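You operate a simulated robot arm through the tools that you are given. There is no shell and no other tool.

Carry out the task below with a simulated two-armed robot. There is one attempt and no reset: what you move stays moved.

## Task
Move the fallen can to the sample shelf and clamp the rail again.
Fine: Stand it upright. Free the rail with black handle by the knob marked grip, slide it out, and leave it in and tight. Set down upright: what you pick out. Where these are worked on the way, their far stop is far enough and under half their travel is too little: knob marked grip, rail with black handle.

Only the result counts: the job must be done as asked and must still hold three seconds after the hand-in. Knocking over, shifting, dropping, spilling or breaking anything else fails it.

## Robot
Two 7-joint arms with fingered hands on one trunk, on a base that moves. Base frame: it is fixed to the floor where the robot stands at the start and does not move with it; the origin is under the middle of the robot, x ahead of it, y to its left, z up. Units: m, degrees, N and s.
The left shoulder is at the start at [0.057, 0.158, 1.244], the right one opposite. With the tool pointing down near the work surface each hand reaches from about 0.42 to 0.84 m from the robot's upright axis, wherever it stands, measured 20 degrees to its own side. Places, roughly: can marked trial with orange band [1.25, -0.25, 1]; can marked trial with purple band [1.25, -0.25, 1]; gate with yellow grip [1, 0.1, 1]; knob marked grip [0.7, 0, 1]; rail with black handle [0.8, 0.1, 1]; top of shelf marked samples [1.2, -0.1, 1]. Payload 4 kg a hand.
Tool frame (each hand has its own): the origin (TCP) lies between the finger pads and is the grasp point; the fingertips stand 0.03 m ahead of it; z points along the fingers, y is the line along which they close. The gripper opens to 0.104 m; its body begins 0.035 m behind the TCP. The gripper is a hand of 4 fingers: y runs from the thumb to the fingers, the wrist lies at [-0.015, -0.104, -0.178] in the tool frame.
Orientation is that of the tool frame in the base frame, as a unit quaternion [w, x, y, z]. With the fingers straight down and the wrist toward the robot, the tool's x, y and z point along [0, 1, 0], [1, 0, 0] and [0, 0, -1] of the base frame.

## Interface
- The arms move only by the tool drive_tool. It takes "left_series", "right_series" or both (then of equal length, played together; a hand with none holds still); each is a list of rows, each an object of numbers (a shift or turn left out is 0): "dx", "dy", "dz": the shift along the tool's x, y, z in m; "wx", "wy", "wz": the turn, a rotation vector about the tool's x, y, z in degrees. In form: [{"dx": .., "dy": .., "dz": .., "wx": .., "wy": .., "wz": ..}, ...]. A call has 1 to 20 rows; each row shifts and turns the commanded pose from where the row before left it, along the tool's axes as they then stand. Each row takes 0.2 s and may step no farther than 0.05 m and 8.6 degrees from the row before; otherwise, the whole call is refused. A pose out of reach is approached as far as the arm can. The call stops where the force on the tool passes 90 N (or 10 N more than at its start, if that is more) or the arm is blocked; 0.2 s more then pass. In this call time passes only in rows, and 0.2 s behind the last. The reply holds the time, the measured pose of the TCP, the force on the tool along the base axes, the opening and the grip force, in the units named above and with some noise, with the torque about the TCP (base axes, N m) and any sound that the robot's microphone picked up.
- Cameras (640 x 400 px; columns grow to the right, rows downward): "scene" is now at [0.1392, 0.018, 1.4335]; the picture's right is [0.19, -0.98, -0.00], its down [-0.42, -0.08, -0.91] and it looks along [0.89, 0.17, -0.42] (base axes); focal length 283 px, centre (320, 200). "left" rides on the left gripper at [-0.061, -0.092, -0.13] in its tool frame; the picture's right is [-0.81, -0.28, 0.52], its down [0.53, -0.71, 0.46] and it looks along [0.24, 0.64, 0.72] (tool axes); focal length 275 px, centre (320, 200). "right" rides on the right gripper at [0.061, -0.092, -0.13] in its tool frame; the picture's right is [-0.81, 0.28, -0.52], its down [-0.53, -0.71, 0.45] and it looks along [-0.24, 0.64, 0.72] (tool axes); focal length 275 px, centre (320, 200). There is no depth. A picture from a camera that has moved, and an enlarged one, comes with that camera's place and axes in the base frame and with its lens.
- grab_frame(camera): a new picture of that camera. No time passes.
- move_column(by): moves the trunk up (or, below 0, down) by that many m; the arms and the scene camera ride with it, the base frame stays. It gives what a move gives, with no picture.
- drive_base(legs): drives the robot by 1 to 6 legs, each [ahead, turn to the left] in m and degrees, along the robot's own axes; the way and the turn of a leg run together, so that a leg with both is an arc; at most 1.5 m and 180 degrees a leg. The arms and the cameras ride along, it lands a little off, and it stops where it bumps. It gives what a move gives.
- curl_fingers(index, middle, ring, thumb_bend, thumb_turn, hand): sets how far each is bent, from 0 (flat) to 1 (curled in); at 0.3 the hand is open as for a grip, at 0.7 the pads meet at the TCP. One left out holds its place. A second passes; each finger stops where it meets its share of the squeeze, and holds until it gets a number again. It is the only way to open and close the hand. It gives what a move gives, with no picture; readings hold the bend of each and the force on the fingers (four entries, about 0 where the hand has none), thumb and palm. thumb_turn goes from beside the hand (0) to across from the fingers (1), as for a grip.
- pan_tilt(pan, tilt): turns the head with the scene camera to pan (to the left, within 80 degrees either way) and tilt (down, from -29 to 69), counted from straight ahead of the robot. It gives what a move gives.
- enlarge(camera, box): a new picture of the part [left, top, right, bottom] of that camera's present view, enlarged. No time passes.
- finish_job(): hands the job in; it is judged then, once.

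Places have to be worked out from the pictures, the camera data and where the tool is seen. Open the grippers and draw the arms clear of the work before you hand the job in, unless the task says otherwise.

The tools are called as name(argument=value, ...) on one line, values as JSON. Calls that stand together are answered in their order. drive_tool: Moves the arms, as the interface text tells. Its arguments: {"type":"object","properties":{"left_series":{"type":"array","items":{"type":"object","properties":{"dx":{"type":"number"},"dy":{"type":"number"},"dz":{"type":"number"},"wx":{"type":"number"},"wy":{"type":"number"},"wz":{"type":"number"}}}},"right_series":{"type":"array","items":{"type":"object","properties":{"dx":{"type":"number"},"dy":{"type":"number"},"dz":{"type":"number"},"wx":{"type":"number"},"wy":{"type":"number"},"wz":{"type":"number"}}}}},"required":[]} The other tools are called the same way: move_column (by) moves the trunk up or down; curl_fingers (index, middle, ring, thumb_bend, thumb_turn, hand) moves the fingers one by one; drive_base (legs) drives the base; pan_tilt (pan, tilt) turns the head that bears the scene camera; grab_frame (camera) takes a picture; enlarge (camera, box) takes an enlarged picture of a part of a camera's view; finish_job () hands the job in.

At the start:

```text
clock: 0.0
left_tcp_pos: [0.3896, 0.2328, 1.2948]
left_tool_rot: [0.0, 0.707, 0.708, 0.0]
left_contact_force: [0.5, -0.4, -1.3]
left_torque: [0.02, 0.0, 0.02]
left_grip_width: 0.1036
left_finger_force: 0.0
left_shape: jaw
left_bend: [0.3, 0.3, 0.3, 0.3, 0.98]
left_finger forces: [0.0, 0.0, 0.1, 0.0, 0.1, 0.0]
right_tcp_pos: [0.4433, -0.0905, 1.2758]
right_tool_rot: [0.0, 0.707, 0.707, 0.0]
right_contact_force: [0.5, 1.2, 0.0]
right_torque: [-0.01, 0.01, -0.01]
right_grip_width: 0.1035
right_finger_force: 0.1
right_shape: jaw
right_bend: [0.3, 0.3, 0.3, 0.3, 0.98]
right_finger forces: [0.0, 0.0, 0.0, 0.0, 0.0, 0.0]
trunk travel left (down, up): [-0.45, 0.057]
robot x, y, heading: [0.0005, 0.0002, 0.2]
head pan, tilt (commanded): [11.0, 24.3]
```

scene: 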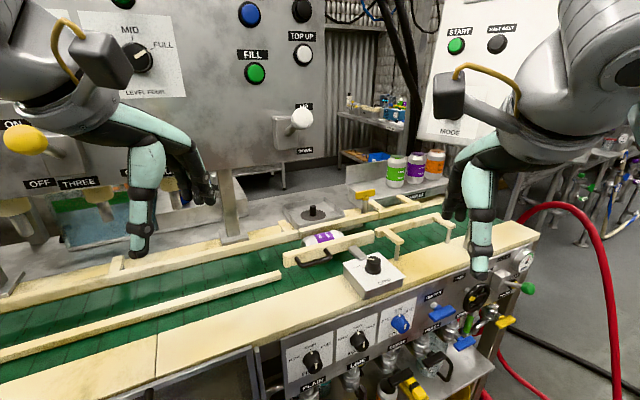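
right: 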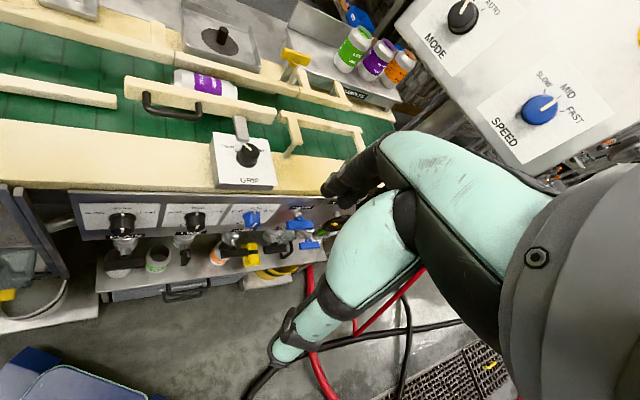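
left: 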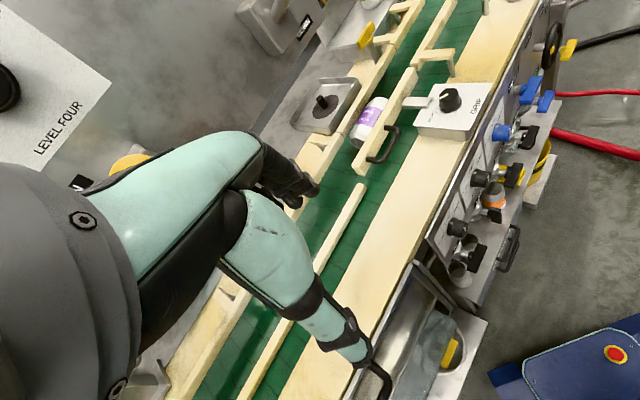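

I start by looking closely at the fallen can, the rail, and the knob in the scene camera.

enlarge(camera="scene", box=[240, 160, 460, 310])

enlarge(camera="right", box=[100, 20, 420, 220])

enlarge(camera="left", box=[270, 0, 530, 180])

```text
2.67 times, centred on (350, 235) of scene
camera zoom: at [0.1392, 0.018, 1.4335], right [0.19, -0.98, 0.0], down [-0.42, -0.08, -0.91], along [0.89, 0.17, -0.42], focal length 756 px, centre (240, 107)
```

zoom: 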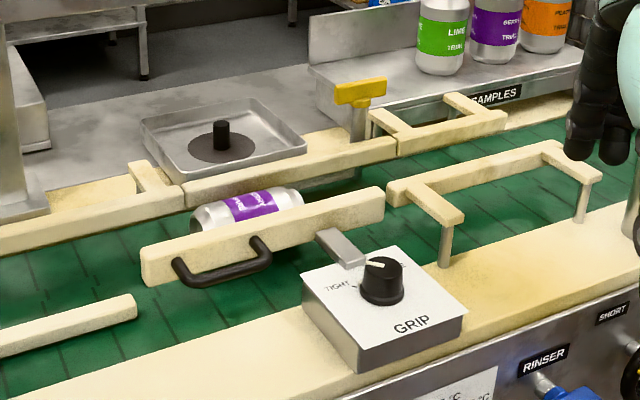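

```text
2.00 times, centred on (260, 120) of right
camera zoom: at [0.3532, -0.03, 1.4052], right [0.28, -0.81, 0.52], down [-0.71, -0.53, -0.45], along [0.64, -0.24, -0.72], focal length 551 px, centre (440, 360)
```

zoom: 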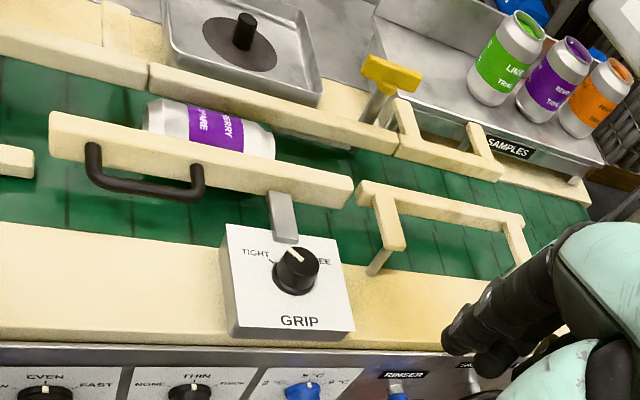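

```text
2.22 times, centred on (400, 90) of left
camera zoom: at [0.2976, 0.1707, 1.4262], right [-0.27, -0.81, -0.52], down [-0.71, 0.53, -0.46], along [0.64, 0.24, -0.72], focal length 612 px, centre (142, 444)
```

zoom: 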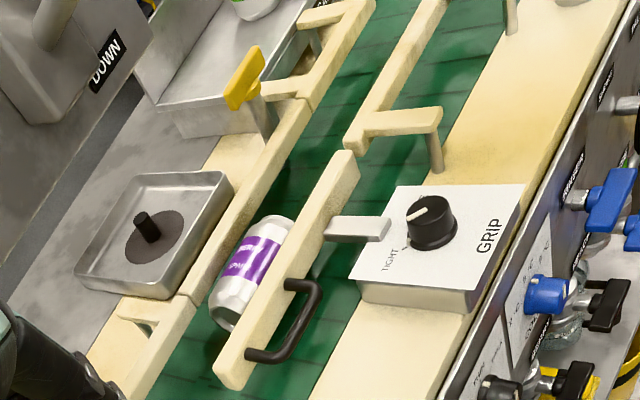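

The knob seems to sit near (0.69, 0.00, 1.02). The rail runs obliquely from about (0.67, 0.21) to (0.85, 0.00), and the can lies behind it. I pan the head to see the shelf and the floor.

pan_tilt(pan=-15, tilt=25)

grab_frame(camera="scene")

pan_tilt(pan=0, tilt=60)

grab_frame(camera="scene")

pan_tilt(pan=-60, tilt=45)

grab_frame(camera="scene")

```text
clock: 0.9
left_tcp_pos: [0.3732, 0.2324, 1.3022]
left_tool_rot: [0.005, 0.707, 0.707, 0.005]
left_contact_force: [0.8, -0.5, -0.2]
left_torque: [0.03, 0.02, -0.01]
left_grip_width: 0.1037
left_finger_force: 0.0
left_shape: jaw
left_bend: [0.3, 0.3, 0.3, 0.3, 0.98]
left_finger forces: [0.0, 0.0, 0.0, 0.0, 0.0, 0.1]
right_tcp_pos: [0.4282, -0.0906, 1.2817]
right_tool_rot: [0.006, 0.707, 0.707, 0.004]
right_contact_force: [0.2, -0.7, 0.1]
right_torque: [0.01, -0.03, -0.01]
right_grip_width: 0.104
right_finger_force: 0.2
right_shape: jaw
right_bend: [0.3, 0.3, 0.3, 0.3, 0.98]
right_finger forces: [0.0, 0.0, 0.0, 0.0, 0.0, 0.1]
trunk travel left (down, up): [-0.45, 0.057]
robot x, y, heading: [0.0025, 0.0007, -0.3]
head pan, tilt (commanded): [-15.0, 25.0]
```

```text
taken
camera scene: at [0.1363, -0.0232, 1.4325], right [-0.26, -0.97, 0.0], down [-0.42, 0.11, -0.9], along [0.87, -0.23, -0.43], focal length 283 px, centre (320, 200)
```

scene: 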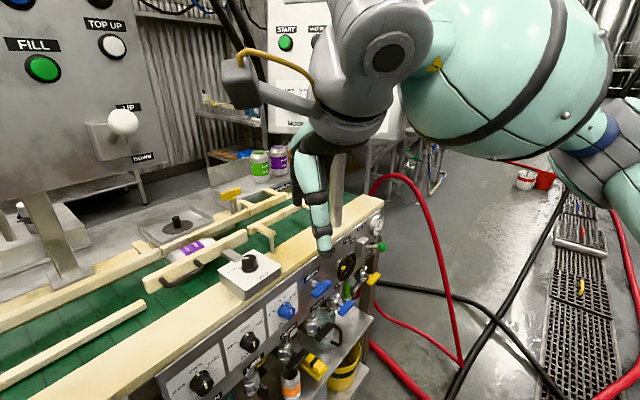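

```text
clock: 1.9
left_tcp_pos: [0.3742, 0.2329, 1.2998]
left_tool_rot: [0.005, 0.706, 0.708, 0.004]
left_contact_force: [0.1, 0.7, 0.8]
left_torque: [-0.01, -0.03, 0.0]
left_grip_width: 0.1038
left_finger_force: 0.2
left_shape: jaw
left_bend: [0.3, 0.3, 0.3, 0.3, 0.98]
left_finger forces: [0.0, 0.0, 0.1, 0.0, 0.1, 0.0]
right_tcp_pos: [0.4306, -0.0923, 1.2814]
right_tool_rot: [0.005, 0.707, 0.707, 0.004]
right_contact_force: [-0.8, 0.3, 0.5]
right_torque: [0.01, -0.01, 0.04]
right_grip_width: 0.1039
right_finger_force: 0.0
right_shape: jaw
right_bend: [0.3, 0.3, 0.3, 0.3, 0.98]
right_finger forces: [0.0, 0.1, 0.0, 0.0, 0.1, 0.0]
trunk travel left (down, up): [-0.45, 0.057]
robot x, y, heading: [0.0008, -0.0018, 0.2]
head pan, tilt (commanded): [0.0, 60.0]
```

```text
taken
camera scene: at [0.1149, 0.0004, 1.3827], right [0.0, -1.0, 0.0], down [-0.87, 0.0, -0.49], along [0.49, 0.0, -0.87], focal length 283 px, centre (320, 200)
```

scene: 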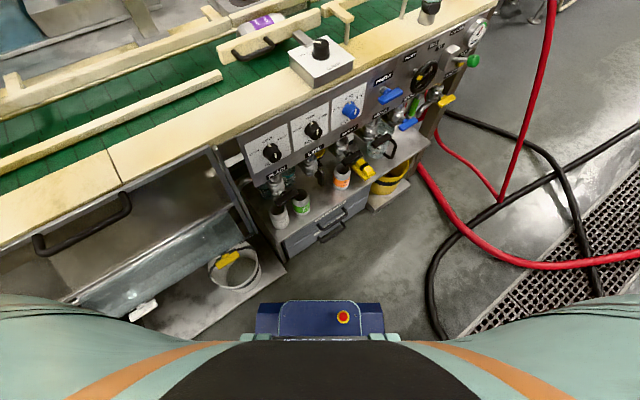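

```text
clock: 3.2
left_tcp_pos: [0.3737, 0.2326, 1.2989]
left_tool_rot: [0.004, 0.707, 0.708, 0.004]
left_contact_force: [-0.7, -0.6, 0.7]
left_torque: [-0.02, 0.01, -0.02]
left_grip_width: 0.1039
left_finger_force: 0.1
left_shape: jaw
left_bend: [0.3, 0.3, 0.3, 0.3, 0.98]
left_finger forces: [0.0, 0.0, 0.0, 0.1, 0.1, 0.1]
right_tcp_pos: [0.4289, -0.0917, 1.2812]
right_tool_rot: [0.004, 0.707, 0.707, 0.004]
right_contact_force: [-1.1, 0.0, 0.2]
right_torque: [-0.01, 0.0, -0.02]
right_grip_width: 0.1039
right_finger_force: 0.1
right_shape: jaw
right_bend: [0.3, 0.3, 0.3, 0.3, 0.98]
right_finger forces: [0.0, 0.0, 0.1, 0.0, 0.1, 0.1]
trunk travel left (down, up): [-0.45, 0.057]
robot x, y, heading: [0.0016, -0.0, 0.2]
head pan, tilt (commanded): [-60.0, 45.0]
```

```text
taken
camera scene: at [0.0889, -0.07, 1.4025], right [-0.87, -0.5, 0.01], down [-0.36, 0.61, -0.7], along [0.34, -0.61, -0.71], focal length 283 px, centre (320, 200)
```

scene: 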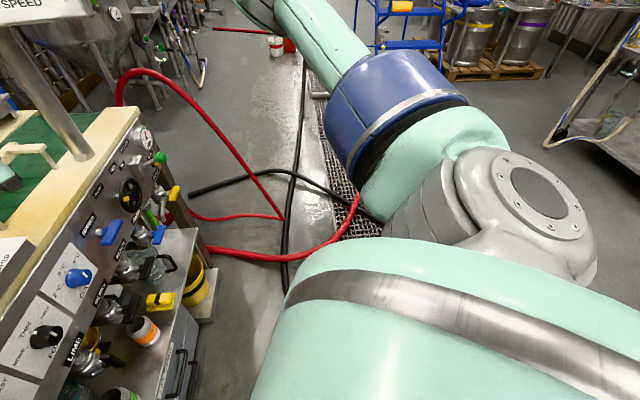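

The machine stands at about 35 degrees to the robot, and a panel on a pole seems to hang over the right part of the conveyor. I enlarge the knob, the can's lettering, and the panel.

pan_tilt(pan=5, tilt=32)

enlarge(camera="scene", box=[220, 140, 380, 240])

enlarge(camera="right", box=[150, 60, 300, 190])

grab_frame(camera="right")

enlarge(camera="scene", box=[300, 0, 620, 200])

```text
clock: 4.6
left_tcp_pos: [0.373, 0.2342, 1.2992]
left_tool_rot: [0.004, 0.707, 0.707, 0.004]
left_contact_force: [0.1, 0.0, 0.9]
left_torque: [0.0, 0.01, -0.01]
left_grip_width: 0.1039
left_finger_force: 0.0
left_shape: jaw
left_bend: [0.3, 0.3, 0.3, 0.3, 0.98]
left_finger forces: [0.0, 0.0, 0.0, 0.0, 0.1, 0.0]
right_tcp_pos: [0.4293, -0.0927, 1.2803]
right_tool_rot: [0.004, 0.707, 0.707, 0.004]
right_contact_force: [-0.2, 0.1, -0.1]
right_torque: [0.02, 0.0, 0.01]
right_grip_width: 0.1037
right_finger_force: 0.2
right_shape: jaw
right_bend: [0.3, 0.3, 0.3, 0.3, 0.98]
right_finger forces: [0.1, 0.1, 0.0, 0.0, 0.0, 0.0]
trunk travel left (down, up): [-0.45, 0.057]
robot x, y, heading: [-0.0024, 0.0037, 0.1]
head pan, tilt (commanded): [5.0, 32.0]
```

```text
4.00 times, centred on (300, 190) of scene
camera zoom: at [0.1376, 0.0082, 1.4213], right [0.09, -1.0, 0.0], down [-0.54, -0.05, -0.84], along [0.84, 0.07, -0.54], focal length 1134 px, centre (400, 240)
```

zoom: 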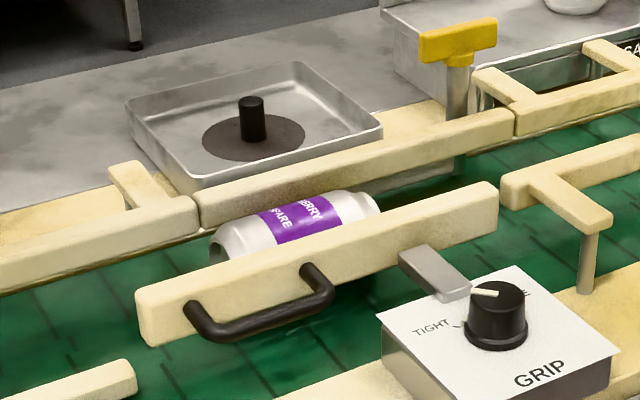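

```text
3.08 times, centred on (225, 125) of right
camera zoom: at [0.3365, -0.0303, 1.4091], right [0.27, -0.81, 0.52], down [-0.71, -0.53, -0.46], along [0.65, -0.24, -0.72], focal length 847 px, centre (612, 431)
```

zoom: 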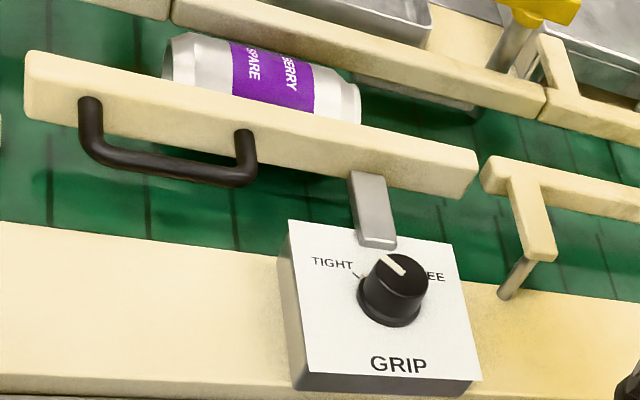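

```text
taken
camera right: at [0.3365, -0.0303, 1.4091], right [0.27, -0.81, 0.52], down [-0.71, -0.53, -0.46], along [0.65, -0.24, -0.72], focal length 275 px, centre (320, 200)
```

right: 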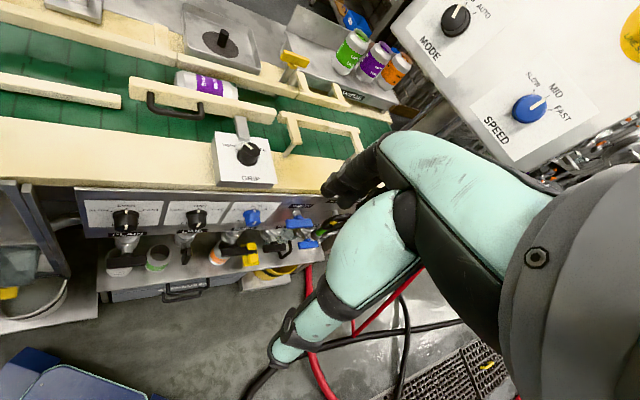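

```text
2.00 times, centred on (460, 100) of scene
camera zoom: at [0.1376, 0.0082, 1.4213], right [0.09, -1.0, 0.0], down [-0.54, -0.05, -0.84], along [0.84, 0.07, -0.54], focal length 567 px, centre (40, 400)
```

zoom: 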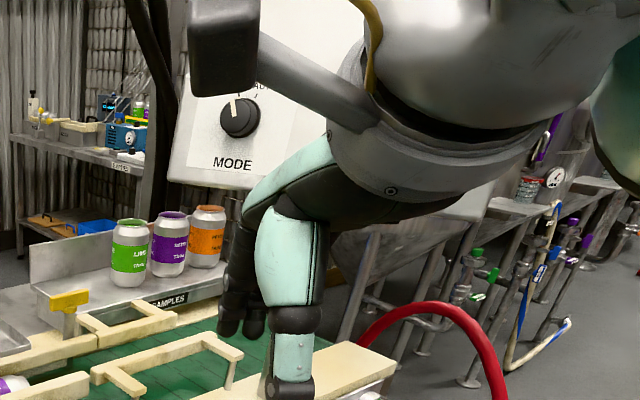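

The can's lettering puts its top toward the right end of the conveyor. The hanging panel's lower-left corner is near (1.00, -0.10, 1.25). Before driving, I check the lower shelf and base clearance.

pan_tilt(pan=0, tilt=65)

enlarge(camera="scene", box=[220, 60, 480, 222])

enlarge(camera="right", box=[60, 180, 340, 355])

enlarge(camera="left", box=[380, 100, 640, 262])

grab_frame(camera="scene")

```text
clock: 5.5
left_tcp_pos: [0.374, 0.2327, 1.299]
left_tool_rot: [0.004, 0.706, 0.708, 0.004]
left_contact_force: [-0.5, 0.9, 0.0]
left_torque: [-0.03, 0.0, 0.0]
left_grip_width: 0.1038
left_finger_force: 0.0
left_shape: jaw
left_bend: [0.3, 0.3, 0.3, 0.3, 0.98]
left_finger forces: [0.0, 0.0, 0.0, 0.0, 0.0, 0.0]
right_tcp_pos: [0.4294, -0.0924, 1.2805]
right_tool_rot: [0.004, 0.707, 0.707, 0.003]
right_contact_force: [0.0, 0.2, -0.5]
right_torque: [-0.03, 0.01, 0.01]
right_grip_width: 0.104
right_finger_force: 0.0
right_shape: jaw
right_bend: [0.3, 0.3, 0.3, 0.3, 0.98]
right_finger forces: [0.0, 0.0, 0.1, 0.0, 0.0, 0.0]
trunk travel left (down, up): [-0.45, 0.057]
robot x, y, heading: [-0.0011, 0.0021, -0.1]
head pan, tilt (commanded): [0.0, 65.0]
```

```text
2.46 times, centred on (350, 141) of scene
camera zoom: at [0.1085, 0.0004, 1.3772], right [0.0, -1.0, 0.0], down [-0.91, 0.0, -0.41], along [0.41, 0.0, -0.91], focal length 698 px, centre (246, 345)
```

zoom: 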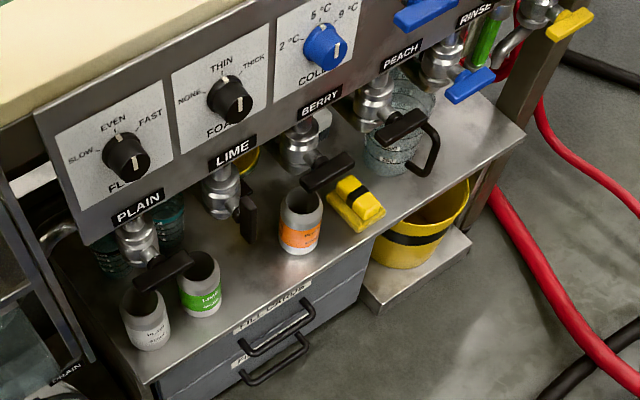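

```text
2.29 times, centred on (200, 268) of right
camera zoom: at [0.3365, -0.0303, 1.4091], right [0.27, -0.81, 0.52], down [-0.71, -0.53, -0.46], along [0.65, -0.24, -0.72], focal length 629 px, centre (594, 46)
```

zoom: 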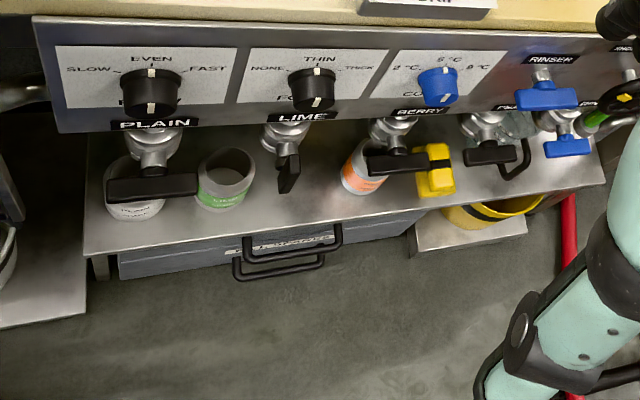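

```text
2.46 times, centred on (510, 181) of left
camera zoom: at [0.2806, 0.1705, 1.4293], right [-0.27, -0.81, -0.52], down [-0.71, 0.53, -0.46], along [0.65, 0.25, -0.72], focal length 678 px, centre (-148, 247)
```

zoom: 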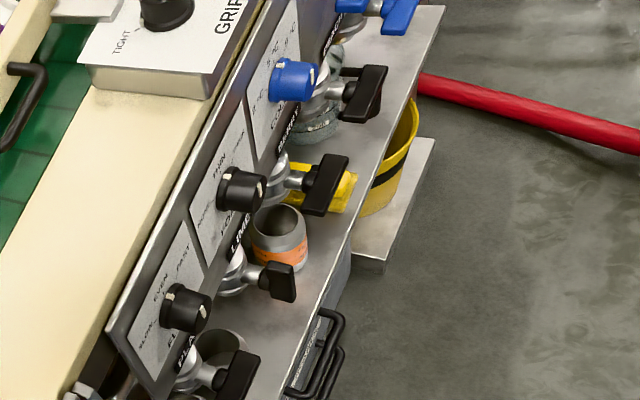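

```text
taken
camera scene: at [0.1085, 0.0004, 1.3772], right [0.0, -1.0, 0.0], down [-0.91, 0.0, -0.41], along [0.41, 0.0, -0.91], focal length 283 px, centre (320, 200)
```

scene: 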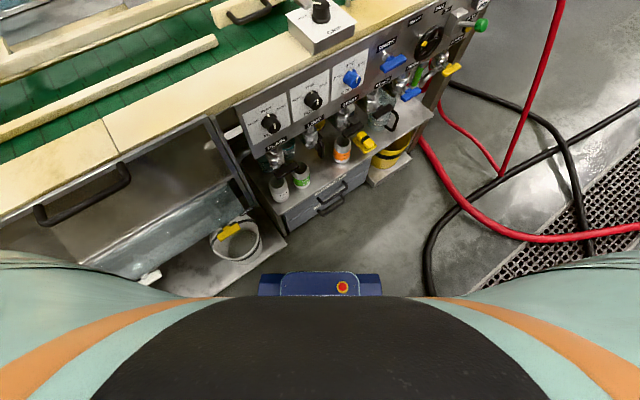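

The lower shelf front is at about 0.48 m along the machine's normal, and a hose lies near y = -0.53. I'll make a small manoeuvre to about (0.14, -0.13), heading -10. From there the left arm should reach the rail, the can, and the shelf.

drive_base(legs=[[-0.12, 0], [0, -26]])

pan_tilt(pan=-30, tilt=60)

grab_frame(camera="scene")

```text
clock: 8.3
left_tcp_pos: [0.3215, 0.0445, 1.2979]
left_tool_rot: [0.004, 0.847, 0.531, 0.003]
left_contact_force: [0.6, -0.6, 0.0]
left_torque: [-0.02, 0.0, -0.01]
left_grip_width: 0.104
left_finger_force: 0.0
left_shape: jaw
left_bend: [0.3, 0.3, 0.3, 0.3, 0.98]
left_finger forces: [0.1, 0.0, 0.0, 0.1, 0.1, 0.1]
right_tcp_pos: [0.2296, -0.2704, 1.2785]
right_tool_rot: [0.005, 0.848, 0.53, 0.001]
right_contact_force: [0.4, 0.0, 0.2]
right_torque: [0.01, 0.03, -0.05]
right_grip_width: 0.1041
right_finger_force: 0.0
right_shape: jaw
right_bend: [0.3, 0.3, 0.3, 0.3, 0.98]
right_finger forces: [0.1, 0.0, 0.0, 0.0, 0.1, 0.0]
trunk travel left (down, up): [-0.45, 0.057]
robot x, y, heading: [-0.1178, 0.0031, -26.2]
head pan, tilt (commanded): [0.0, 65.0]
```

```text
clock: 9.3
left_tcp_pos: [0.3021, 0.052, 1.305]
left_tool_rot: [0.012, 0.848, 0.529, 0.008]
left_contact_force: [-0.2, -0.1, -0.6]
left_torque: [-0.01, -0.02, -0.02]
left_grip_width: 0.1041
left_finger_force: 0.1
left_shape: jaw
left_bend: [0.3, 0.3, 0.3, 0.3, 0.98]
left_finger forces: [0.1, 0.0, 0.0, 0.1, 0.1, 0.0]
right_tcp_pos: [0.212, -0.2637, 1.286]
right_tool_rot: [0.013, 0.848, 0.53, 0.005]
right_contact_force: [0.3, -0.2, 0.6]
right_torque: [-0.03, -0.03, -0.02]
right_grip_width: 0.1038
right_finger_force: 0.1
right_shape: jaw
right_bend: [0.3, 0.3, 0.3, 0.3, 0.98]
right_finger forces: [0.0, 0.0, 0.0, 0.0, 0.0, 0.0]
trunk travel left (down, up): [-0.45, 0.057]
robot x, y, heading: [-0.1171, 0.002, -26.1]
head pan, tilt (commanded): [-30.0, 60.0]
```

```text
taken
camera scene: at [-0.0397, -0.073, 1.3829], right [-0.83, -0.56, 0.01], down [-0.49, 0.72, -0.49], along [0.27, -0.41, -0.87], focal length 283 px, centre (320, 200)
```

scene: 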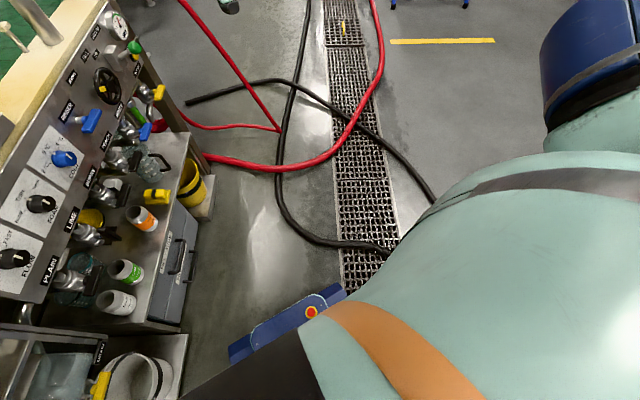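

The black hose loop comes to about (0.30, -0.50), so I curve in to keep the base corner clear of it. The target pose is about (0.12, -0.12), heading -10.

drive_base(legs=[[0, -9.5], [0.267, 17], [0, 8.5]])

pan_tilt(pan=35, tilt=32)

grab_frame(camera="scene")

grab_frame(camera="left")

grab_frame(camera="right")

```text
clock: 12.7
left_tcp_pos: [0.5153, 0.046, 1.3022]
left_tool_rot: [0.01, 0.765, 0.644, 0.008]
left_contact_force: [0.3, 0.5, -0.2]
left_torque: [0.02, -0.03, -0.03]
left_grip_width: 0.1042
left_finger_force: 0.0
left_shape: jaw
left_bend: [0.3, 0.3, 0.3, 0.3, 0.98]
left_finger forces: [0.0, 0.0, 0.1, 0.0, 0.1, 0.0]
right_tcp_pos: [0.5129, -0.2829, 1.2855]
right_tool_rot: [0.01, 0.765, 0.644, 0.005]
right_contact_force: [0.0, -0.4, -0.4]
right_torque: [0.03, -0.01, 0.03]
right_grip_width: 0.104
right_finger_force: 0.1
right_shape: jaw
right_bend: [0.3, 0.3, 0.3, 0.3, 0.98]
right_finger forces: [0.0, 0.0, 0.0, 0.0, 0.0, 0.1]
trunk travel left (down, up): [-0.45, 0.057]
robot x, y, heading: [0.1212, -0.1227, -9.7]
head pan, tilt (commanded): [-30.0, 60.0]
```

```text
clock: 14.1
left_tcp_pos: [0.5003, 0.0471, 1.3071]
left_tool_rot: [0.013, 0.765, 0.644, 0.013]
left_contact_force: [-0.2, -0.5, -0.8]
left_torque: [0.0, -0.01, 0.01]
left_grip_width: 0.104
left_finger_force: 0.1
left_shape: jaw
left_bend: [0.3, 0.3, 0.3, 0.3, 0.98]
left_finger forces: [0.1, 0.1, 0.0, 0.0, 0.0, 0.1]
right_tcp_pos: [0.4985, -0.2816, 1.2899]
right_tool_rot: [0.015, 0.765, 0.644, 0.01]
right_contact_force: [0.1, -0.6, 0.4]
right_torque: [0.04, -0.03, -0.02]
right_grip_width: 0.1038
right_finger_force: 0.1
right_shape: jaw
right_bend: [0.3, 0.3, 0.3, 0.3, 0.98]
right_finger forces: [0.0, 0.1, 0.0, 0.0, 0.0, 0.0]
trunk travel left (down, up): [-0.45, 0.057]
robot x, y, heading: [0.1204, -0.1224, -10.2]
head pan, tilt (commanded): [35.0, 32.0]
```

```text
taken
camera scene: at [0.249, -0.0916, 1.4214], right [0.42, -0.91, -0.01], down [-0.49, -0.22, -0.84], along [0.76, 0.36, -0.54], focal length 283 px, centre (320, 200)
```

scene: 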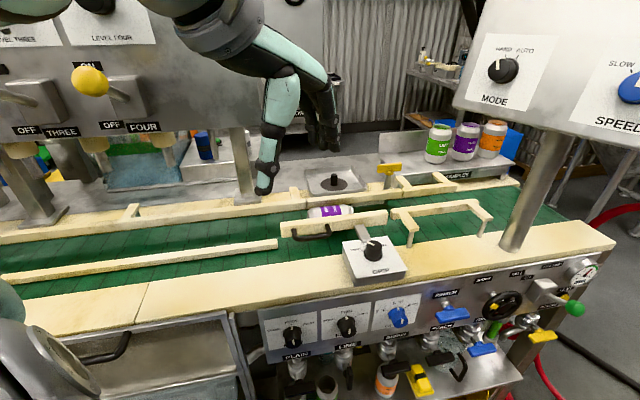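

```text
taken
camera left: at [0.3935, 0.0031, 1.4343], right [-0.39, -0.75, -0.53], down [-0.6, 0.64, -0.48], along [0.7, 0.13, -0.7], focal length 275 px, centre (320, 200)
```

left: 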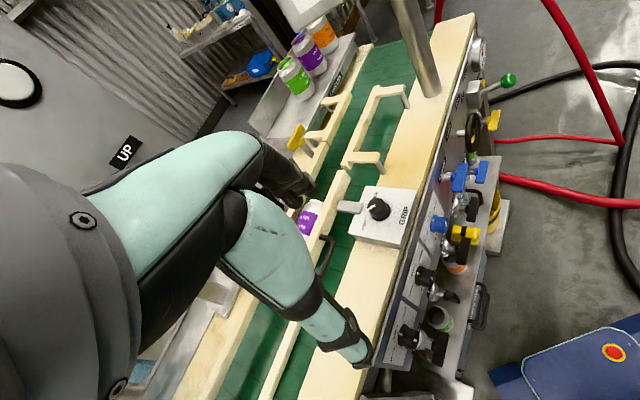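

```text
taken
camera right: at [0.4147, -0.2045, 1.4156], right [0.11, -0.84, 0.53], down [-0.78, -0.41, -0.48], along [0.62, -0.36, -0.7], focal length 275 px, centre (320, 200)
```

right: 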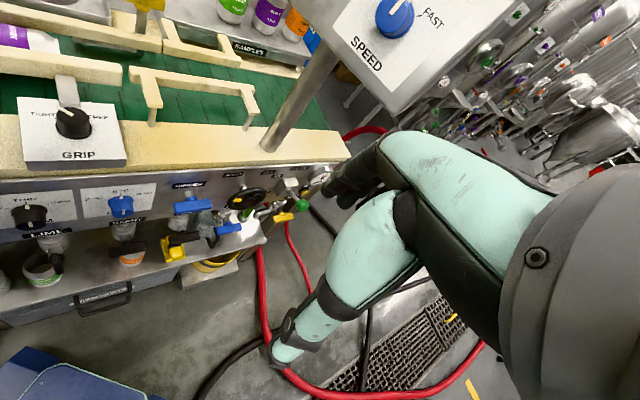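

The base landed at (0.12, -0.12), heading -10, and the view of the rail is good. I take enlarged views to triangulate the knob, the handle, and the can.

enlarge(camera="scene", box=[260, 150, 420, 300])

enlarge(camera="left", box=[270, 140, 430, 280])

enlarge(camera="right", box=[0, 20, 200, 180])

enlarge(camera="scene", box=[360, 110, 540, 220])

```text
2.67 times, centred on (340, 225) of scene
camera zoom: at [0.249, -0.0916, 1.4214], right [0.42, -0.91, -0.01], down [-0.49, -0.22, -0.84], along [0.76, 0.36, -0.54], focal length 756 px, centre (267, 133)
```

zoom: 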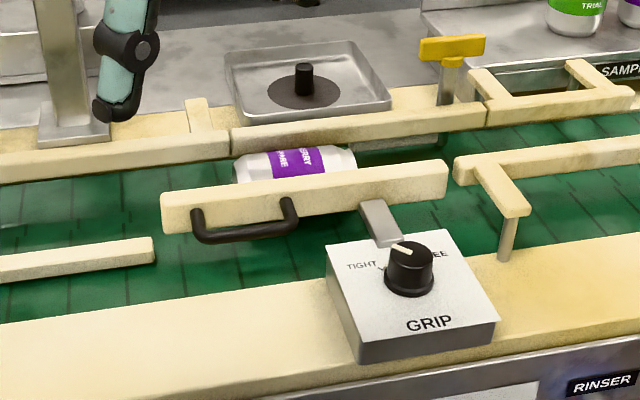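

```text
2.86 times, centred on (350, 210) of left
camera zoom: at [0.3935, 0.0031, 1.4343], right [-0.39, -0.75, -0.53], down [-0.6, 0.64, -0.48], along [0.7, 0.13, -0.7], focal length 786 px, centre (234, 171)
```

zoom: 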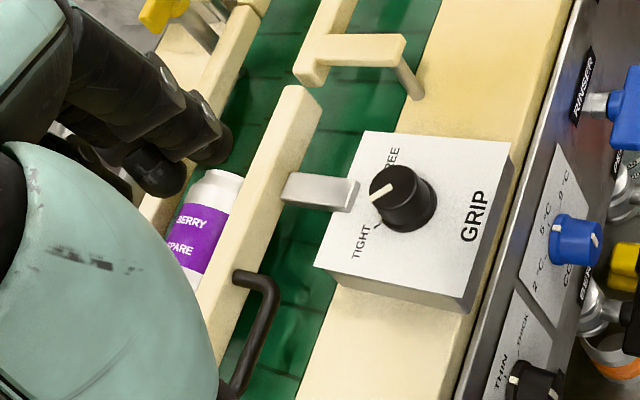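

```text
2.50 times, centred on (100, 100) of right
camera zoom: at [0.4147, -0.2045, 1.4156], right [0.11, -0.84, 0.53], down [-0.78, -0.41, -0.48], along [0.62, -0.36, -0.7], focal length 688 px, centre (870, 450)
```

zoom: 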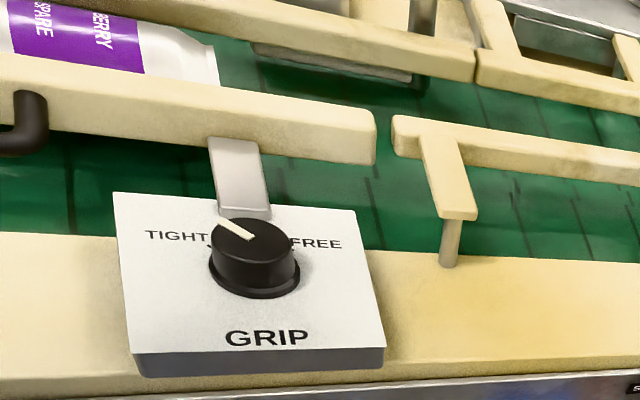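

```text
3.56 times, centred on (450, 165) of scene
camera zoom: at [0.249, -0.0916, 1.4214], right [0.42, -0.91, -0.01], down [-0.49, -0.22, -0.84], along [0.76, 0.36, -0.54], focal length 1008 px, centre (-142, 324)
```

zoom: 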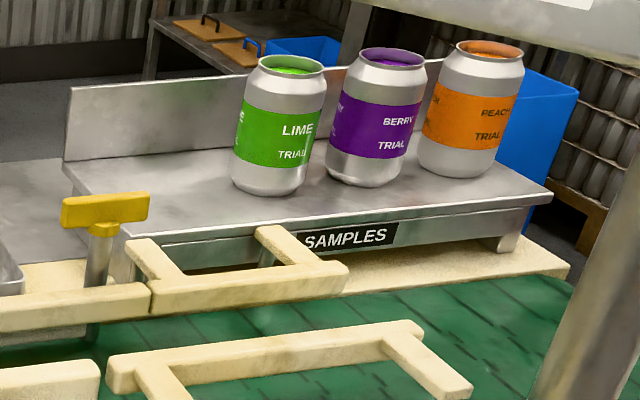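

From two views, the knob top is at about (0.715, 0.001, 1.009), and the bar beside it tops out at z 0.983. The handle bar is near (0.70, 0.145, 0.987). I shift the left hand aside and bring the right hand above the knob.

drive_tool(right_series=[{"dx": 0.0314, "dy": 0.0164, "dz": 0.011}, {"dx": 0.0314, "dy": 0.0164, "dz": 0.011}, {"dx": 0.0314, "dy": 0.0164, "dz": 0.011}, {"dx": 0.0314, "dy": 0.0164, "dz": 0.011}, {"dx": 0.0314, "dy": 0.0164, "dz": 0.011}, {"dx": 0.0314, "dy": 0.0164, "dz": 0.011}, {"dx": 0.0314, "dy": 0.0164, "dz": 0.011}, {"dx": 0.0314, "dy": 0.0164, "dz": 0.011}, {"dx": 0.0314, "dy": 0.0164, "dz": 0.011}, {"dx": 0.0314, "dy": 0.0164, "dz": 0.011}], left_series=[{"dx": 0.022}, {"dx": 0.022}, {"dx": 0.022}, {"dx": 0.022}, {"dx": 0.022}, {"dx": 0.022}, {"dx": 0.022}, {"dx": 0.022}, {"dx": 0.022}, {"dx": 0.022}])

grab_frame(camera="scene")

```text
clock: 16.5
left_tcp_pos: [0.5183, 0.2385, 1.3248]
left_tool_rot: [0.014, 0.767, 0.64, 0.035]
left_contact_force: [0.6, -0.2, -0.1]
left_torque: [0.02, -0.03, 0.02]
left_grip_width: 0.104
left_finger_force: 0.1
left_shape: jaw
left_bend: [0.3, 0.3, 0.3, 0.3, 0.98]
left_finger forces: [0.1, 0.0, 0.1, 0.0, 0.1, 0.0]
right_tcp_pos: [0.7026, -0.0212, 1.1969]
right_tool_rot: [0.013, 0.766, 0.643, 0.023]
right_contact_force: [0.0, -0.8, -0.3]
right_torque: [0.02, -0.02, 0.0]
right_grip_width: 0.1037
right_finger_force: 0.1
right_shape: jaw
right_bend: [0.3, 0.3, 0.3, 0.3, 0.98]
right_finger forces: [0.1, 0.0, 0.1, 0.1, 0.0, 0.1]
trunk travel left (down, up): [-0.45, 0.057]
robot x, y, heading: [0.1202, -0.121, -10.0]
head pan, tilt (commanded): [35.0, 32.0]
stopped in row 10 (left hand): the arm was blocked; the commanded pose is now the measured one
```

```text
taken
camera scene: at [0.234, -0.1174, 1.4232], right [0.42, -0.91, -0.02], down [-0.48, -0.2, -0.85], along [0.77, 0.37, -0.52], focal length 283 px, centre (320, 200)
```

scene: 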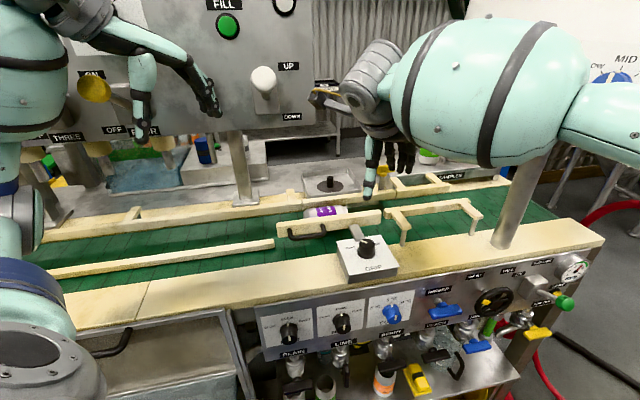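

The left arm was reported blocked, so I look toward it to see what it is near.

pan_tilt(pan=75, tilt=25)

grab_frame(camera="scene")

grab_frame(camera="right")

grab_frame(camera="left")

```text
clock: 17.5
left_tcp_pos: [0.5194, 0.237, 1.3242]
left_tool_rot: [0.017, 0.768, 0.639, 0.032]
left_contact_force: [0.1, -0.3, -0.5]
left_torque: [-0.01, 0.0, 0.0]
left_grip_width: 0.1041
left_finger_force: 0.0
left_shape: jaw
left_bend: [0.3, 0.3, 0.3, 0.3, 0.98]
left_finger forces: [0.1, 0.1, 0.0, 0.1, 0.0, 0.0]
right_tcp_pos: [0.7007, -0.0203, 1.1977]
right_tool_rot: [0.015, 0.766, 0.643, 0.024]
right_contact_force: [0.3, -0.1, -0.3]
right_torque: [0.0, -0.03, -0.04]
right_grip_width: 0.1041
right_finger_force: 0.0
right_shape: jaw
right_bend: [0.3, 0.3, 0.3, 0.3, 0.98]
right_finger forces: [0.0, 0.1, 0.0, 0.0, 0.0, 0.0]
trunk travel left (down, up): [-0.45, 0.057]
robot x, y, heading: [0.1209, -0.1237, -10.3]
head pan, tilt (commanded): [75.0, 25.0]
```

```text
taken
camera scene: at [0.1932, -0.0715, 1.4352], right [0.91, -0.42, -0.01], down [-0.18, -0.36, -0.91], along [0.38, 0.83, -0.41], focal length 283 px, centre (320, 200)
```

scene: 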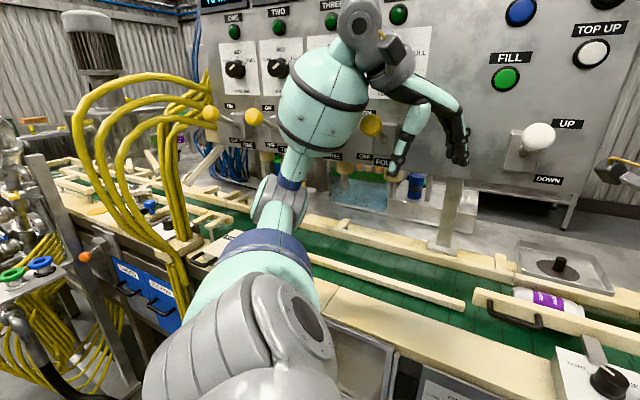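

```text
taken
camera right: at [0.6151, 0.0545, 1.3233], right [0.1, -0.85, 0.52], down [-0.77, -0.4, -0.5], along [0.63, -0.35, -0.7], focal length 275 px, centre (320, 200)
```

right: 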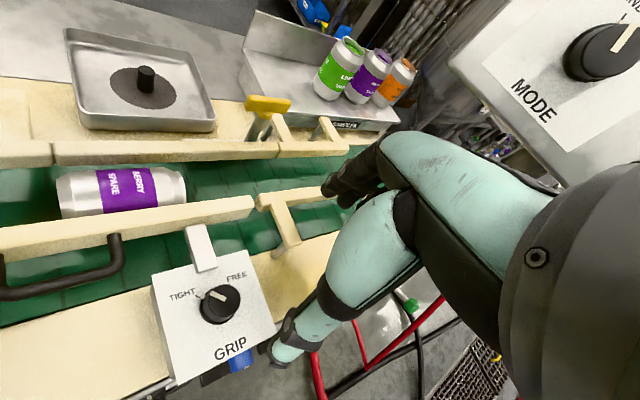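

```text
taken
camera left: at [0.4094, 0.1925, 1.4464], right [-0.38, -0.74, -0.56], down [-0.57, 0.66, -0.49], along [0.73, 0.13, -0.67], focal length 275 px, centre (320, 200)
```

left: 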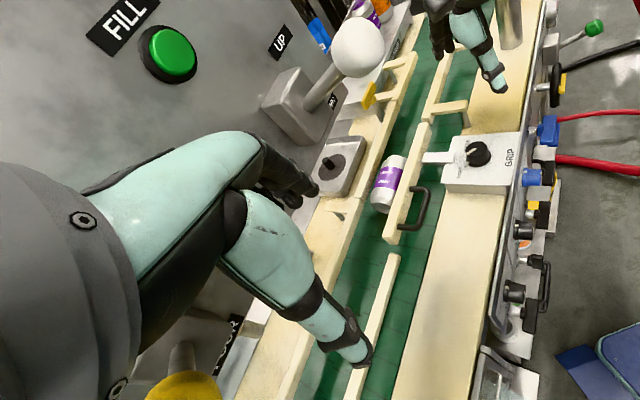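

The left arm was stopped by its own limits, clear of everything. The close view confirms the knob at about (0.712, 0.001) and pointing at TIGHT. I level the right hand and turn it about 82 degrees counterclockwise above the knob, ready for a clockwise turn.

drive_tool(right_series=[{"wx": 3.1, "wy": -1.0}, {"wz": -8.2}, {"wz": -8.2}, {"wz": -8.2}, {"wz": -8.2}, {"wz": -8.2}, {"wz": -8.2}, {"wz": -8.2}, {"wz": -8.2}, {"wz": -8.2}, {"wz": -8.2}])

pan_tilt(pan=30, tilt=32)

grab_frame(camera="scene")

grab_frame(camera="right")

```text
clock: 19.9
left_tcp_pos: [0.5224, 0.2389, 1.323]
left_tool_rot: [0.019, 0.769, 0.639, 0.032]
left_contact_force: [0.1, -0.8, -0.1]
left_torque: [0.01, -0.01, -0.02]
left_grip_width: 0.104
left_finger_force: 0.1
left_shape: jaw
left_bend: [0.3, 0.3, 0.3, 0.3, 0.98]
left_finger forces: [0.1, 0.0, 0.1, 0.1, 0.1, 0.0]
right_tcp_pos: [0.7031, -0.0207, 1.1953]
right_tool_rot: [-0.003, 0.364, 0.931, 0.0]
right_contact_force: [0.3, -1.4, 0.5]
right_torque: [0.01, -0.02, 0.02]
right_grip_width: 0.104
right_finger_force: 0.0
right_shape: jaw
right_bend: [0.3, 0.3, 0.3, 0.3, 0.98]
right_finger forces: [0.0, 0.0, 0.0, 0.0, 0.0, 0.1]
right hand out of reach, approached as far as the arm can: row 9, 10, 11
trunk travel left (down, up): [-0.45, 0.057]
robot x, y, heading: [0.1209, -0.1207, -10.1]
head pan, tilt (commanded): [75.0, 25.0]
```

```text
clock: 21.1
left_tcp_pos: [0.5218, 0.2381, 1.323]
left_tool_rot: [0.019, 0.769, 0.638, 0.031]
left_contact_force: [-0.3, -0.4, 0.1]
left_torque: [0.02, -0.01, 0.01]
left_grip_width: 0.104
left_finger_force: 0.0
left_shape: jaw
left_bend: [0.3, 0.3, 0.3, 0.3, 0.98]
left_finger forces: [0.1, 0.1, 0.1, 0.0, 0.1, 0.1]
right_tcp_pos: [0.7025, -0.0189, 1.1962]
right_tool_rot: [-0.002, 0.364, 0.932, -0.001]
right_contact_force: [-0.4, 0.4, -0.3]
right_torque: [-0.02, 0.0, 0.02]
right_grip_width: 0.104
right_finger_force: 0.0
right_shape: jaw
right_bend: [0.3, 0.3, 0.3, 0.3, 0.98]
right_finger forces: [0.1, 0.1, 0.1, 0.1, 0.1, 0.0]
trunk travel left (down, up): [-0.45, 0.057]
robot x, y, heading: [0.1179, -0.123, -9.9]
head pan, tilt (commanded): [30.0, 32.0]
```

```text
taken
camera scene: at [0.2416, -0.1236, 1.4225], right [0.34, -0.94, -0.02], down [-0.5, -0.16, -0.85], along [0.79, 0.3, -0.53], focal length 283 px, centre (320, 200)
```

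scene: 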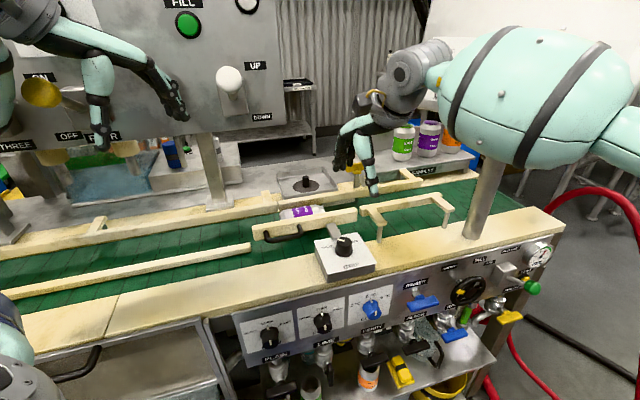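

```text
taken
camera right: at [0.5974, -0.0462, 1.3265], right [0.79, -0.35, 0.51], down [-0.09, -0.89, -0.45], along [0.61, 0.31, -0.73], focal length 275 px, centre (320, 200)
```

right: 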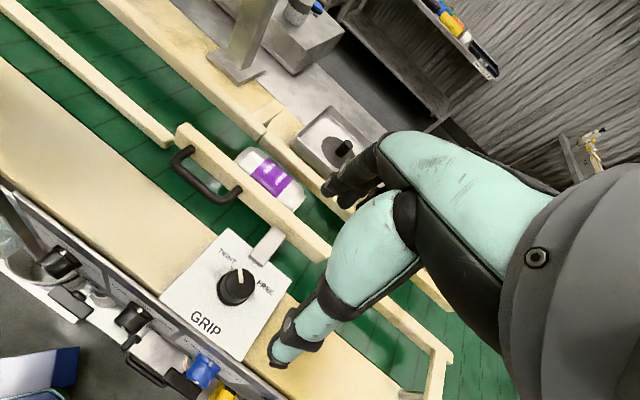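

The right hand reached a y-heading of about 47 degrees, which should still allow most of the turn. I enlarge the knob to read the indicator and tick marks.

enlarge(camera="right", box=[170, 220, 310, 340])

```text
3.33 times, centred on (240, 280) of right
camera zoom: at [0.5974, -0.0462, 1.3265], right [0.79, -0.35, 0.51], down [-0.09, -0.89, -0.45], along [0.61, 0.31, -0.73], focal length 918 px, centre (587, -67)
```

zoom: 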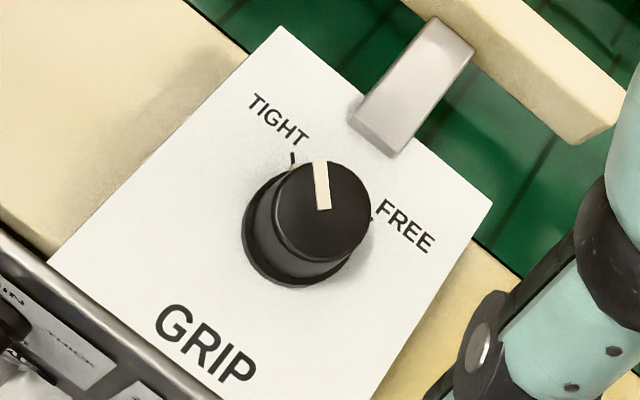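

The knob points to TIGHT, and FREE is about 90 degrees clockwise. I centre the open right hand over the knob and lower it partway before checking.

drive_tool(right_series=[{"dx": 0.0067, "dy": 0.0198, "dz": 0.02}, {"dz": 0.025}, {"dz": 0.025}, {"dz": 0.025}, {"dz": 0.02}])

grab_frame(camera="right")

enlarge(camera="scene", box=[240, 130, 460, 290])

```text
clock: 22.3
left_tcp_pos: [0.5221, 0.2385, 1.3225]
left_tool_rot: [0.018, 0.769, 0.638, 0.03]
left_contact_force: [0.1, 0.0, -0.2]
left_torque: [0.01, -0.03, -0.01]
left_grip_width: 0.1041
left_finger_force: 0.0
left_shape: jaw
left_bend: [0.3, 0.3, 0.3, 0.3, 0.98]
left_finger forces: [0.1, 0.0, 0.0, 0.0, 0.1, 0.0]
right_tcp_pos: [0.7099, -0.0, 1.0795]
right_tool_rot: [-0.003, 0.363, 0.932, -0.001]
right_contact_force: [0.6, -0.2, 0.0]
right_torque: [0.0, 0.0, -0.02]
right_grip_width: 0.104
right_finger_force: 0.1
right_shape: jaw
right_bend: [0.3, 0.3, 0.3, 0.3, 0.98]
right_finger forces: [0.0, 0.0, 0.0, 0.0, 0.1, 0.1]
trunk travel left (down, up): [-0.45, 0.057]
robot x, y, heading: [0.1227, -0.1206, -10.1]
head pan, tilt (commanded): [30.0, 32.0]
```

```text
taken
camera right: at [0.6059, -0.0267, 1.2103], right [0.79, -0.35, 0.51], down [-0.09, -0.89, -0.45], along [0.61, 0.31, -0.73], focal length 275 px, centre (320, 200)
```

right: 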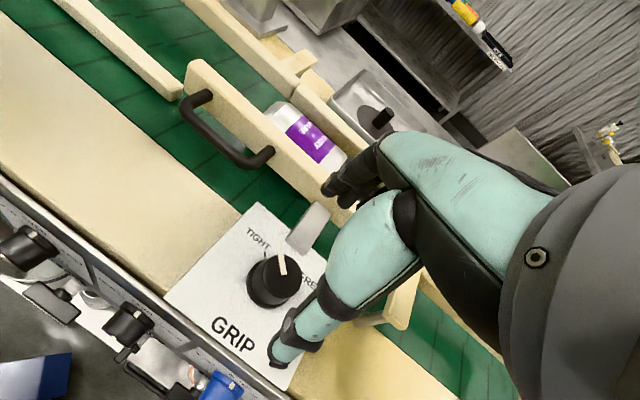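

```text
2.50 times, centred on (350, 210) of scene
camera zoom: at [0.242, -0.1238, 1.4225], right [0.34, -0.94, -0.02], down [-0.5, -0.16, -0.85], along [0.79, 0.3, -0.53], focal length 708 px, centre (245, 175)
```

zoom: 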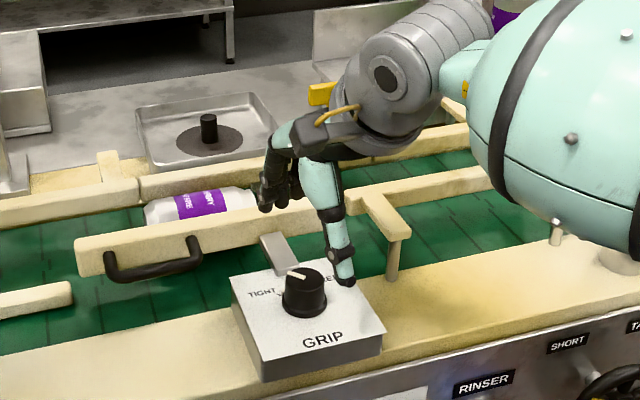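

The hand is centred over the knob with the thumb on the near side. I lower the TCP to about z 1.018, so the fingertips stay just above the bar, then close on the knob.

drive_tool(right_series=[{"dx": 0.0, "dy": 0.0007, "dz": 0.02}, {"dz": 0.02}, {"dz": 0.0215}])

curl_fingers(hand="right", index=0.65, middle=0.65, ring=0.65, thumb_bend=0.65)

enlarge(camera="scene", box=[240, 130, 460, 290])

grab_frame(camera="right")

```text
clock: 23.1
left_tcp_pos: [0.5235, 0.2382, 1.3236]
left_tool_rot: [0.018, 0.769, 0.639, 0.031]
left_contact_force: [-0.2, 0.6, -0.2]
left_torque: [-0.01, 0.01, 0.0]
left_grip_width: 0.1041
left_finger_force: 0.0
left_shape: jaw
left_bend: [0.3, 0.3, 0.3, 0.3, 0.98]
left_finger forces: [0.1, 0.0, 0.1, 0.0, 0.0, 0.0]
right_tcp_pos: [0.7115, 0.0001, 1.0194]
right_tool_rot: [-0.004, 0.364, 0.931, 0.0]
right_contact_force: [-0.8, -0.2, 0.3]
right_torque: [-0.01, 0.01, -0.02]
right_grip_width: 0.104
right_finger_force: 0.0
right_shape: jaw
right_bend: [0.3, 0.3, 0.3, 0.3, 0.98]
right_finger forces: [0.1, 0.0, 0.0, 0.0, 0.0, 0.1]
trunk travel left (down, up): [-0.45, 0.057]
robot x, y, heading: [0.119, -0.1234, -10.1]
head pan, tilt (commanded): [30.0, 32.0]
```

```text
clock: 24.1
left_tcp_pos: [0.523, 0.2376, 1.3238]
left_tool_rot: [0.019, 0.768, 0.639, 0.031]
left_contact_force: [-0.4, 0.3, 0.4]
left_torque: [0.02, 0.01, -0.03]
left_grip_width: 0.104
left_finger_force: 0.0
left_shape: jaw
left_bend: [0.3, 0.3, 0.3, 0.3, 0.98]
left_finger forces: [0.1, 0.0, 0.1, 0.0, 0.0, 0.0]
right_tcp_pos: [0.7125, -0.0002, 1.0206]
right_tool_rot: [-0.002, 0.363, 0.932, 0.001]
right_contact_force: [1.1, 2.7, 23.5]
right_torque: [0.58, -0.66, 0.14]
right_grip_width: 0.0309
right_finger_force: 20.3
right_shape: fingers
right_bend: [0.63, 0.45, 0.65, 0.56, 0.97]
right_finger forces: [7.3, 24.1, 0.1, 0.0, 9.4, 0.0]
trunk travel left (down, up): [-0.45, 0.057]
robot x, y, heading: [0.1211, -0.1176, -10.0]
head pan, tilt (commanded): [30.0, 32.0]
```

```text
2.50 times, centred on (350, 210) of scene
camera zoom: at [0.242, -0.1239, 1.4226], right [0.34, -0.94, -0.02], down [-0.5, -0.16, -0.85], along [0.79, 0.3, -0.53], focal length 708 px, centre (245, 175)
```

zoom: 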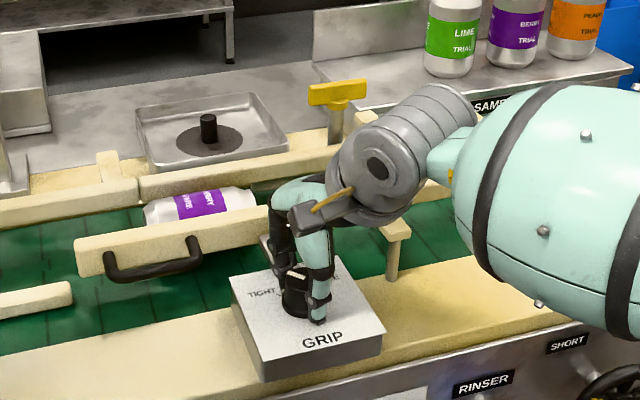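

```text
taken
camera right: at [0.606, -0.0264, 1.1509], right [0.79, -0.35, 0.51], down [-0.09, -0.88, -0.46], along [0.61, 0.31, -0.73], focal length 275 px, centre (320, 200)
```

right: 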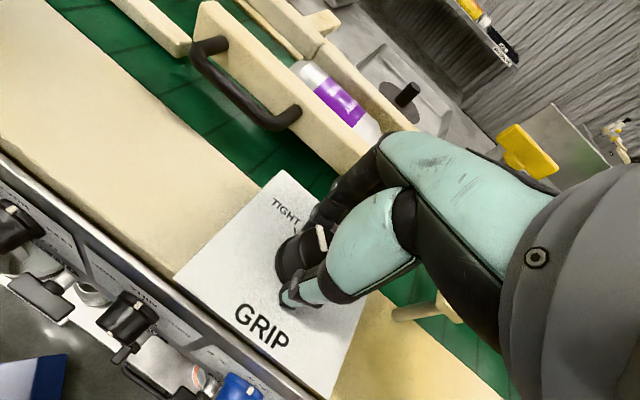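

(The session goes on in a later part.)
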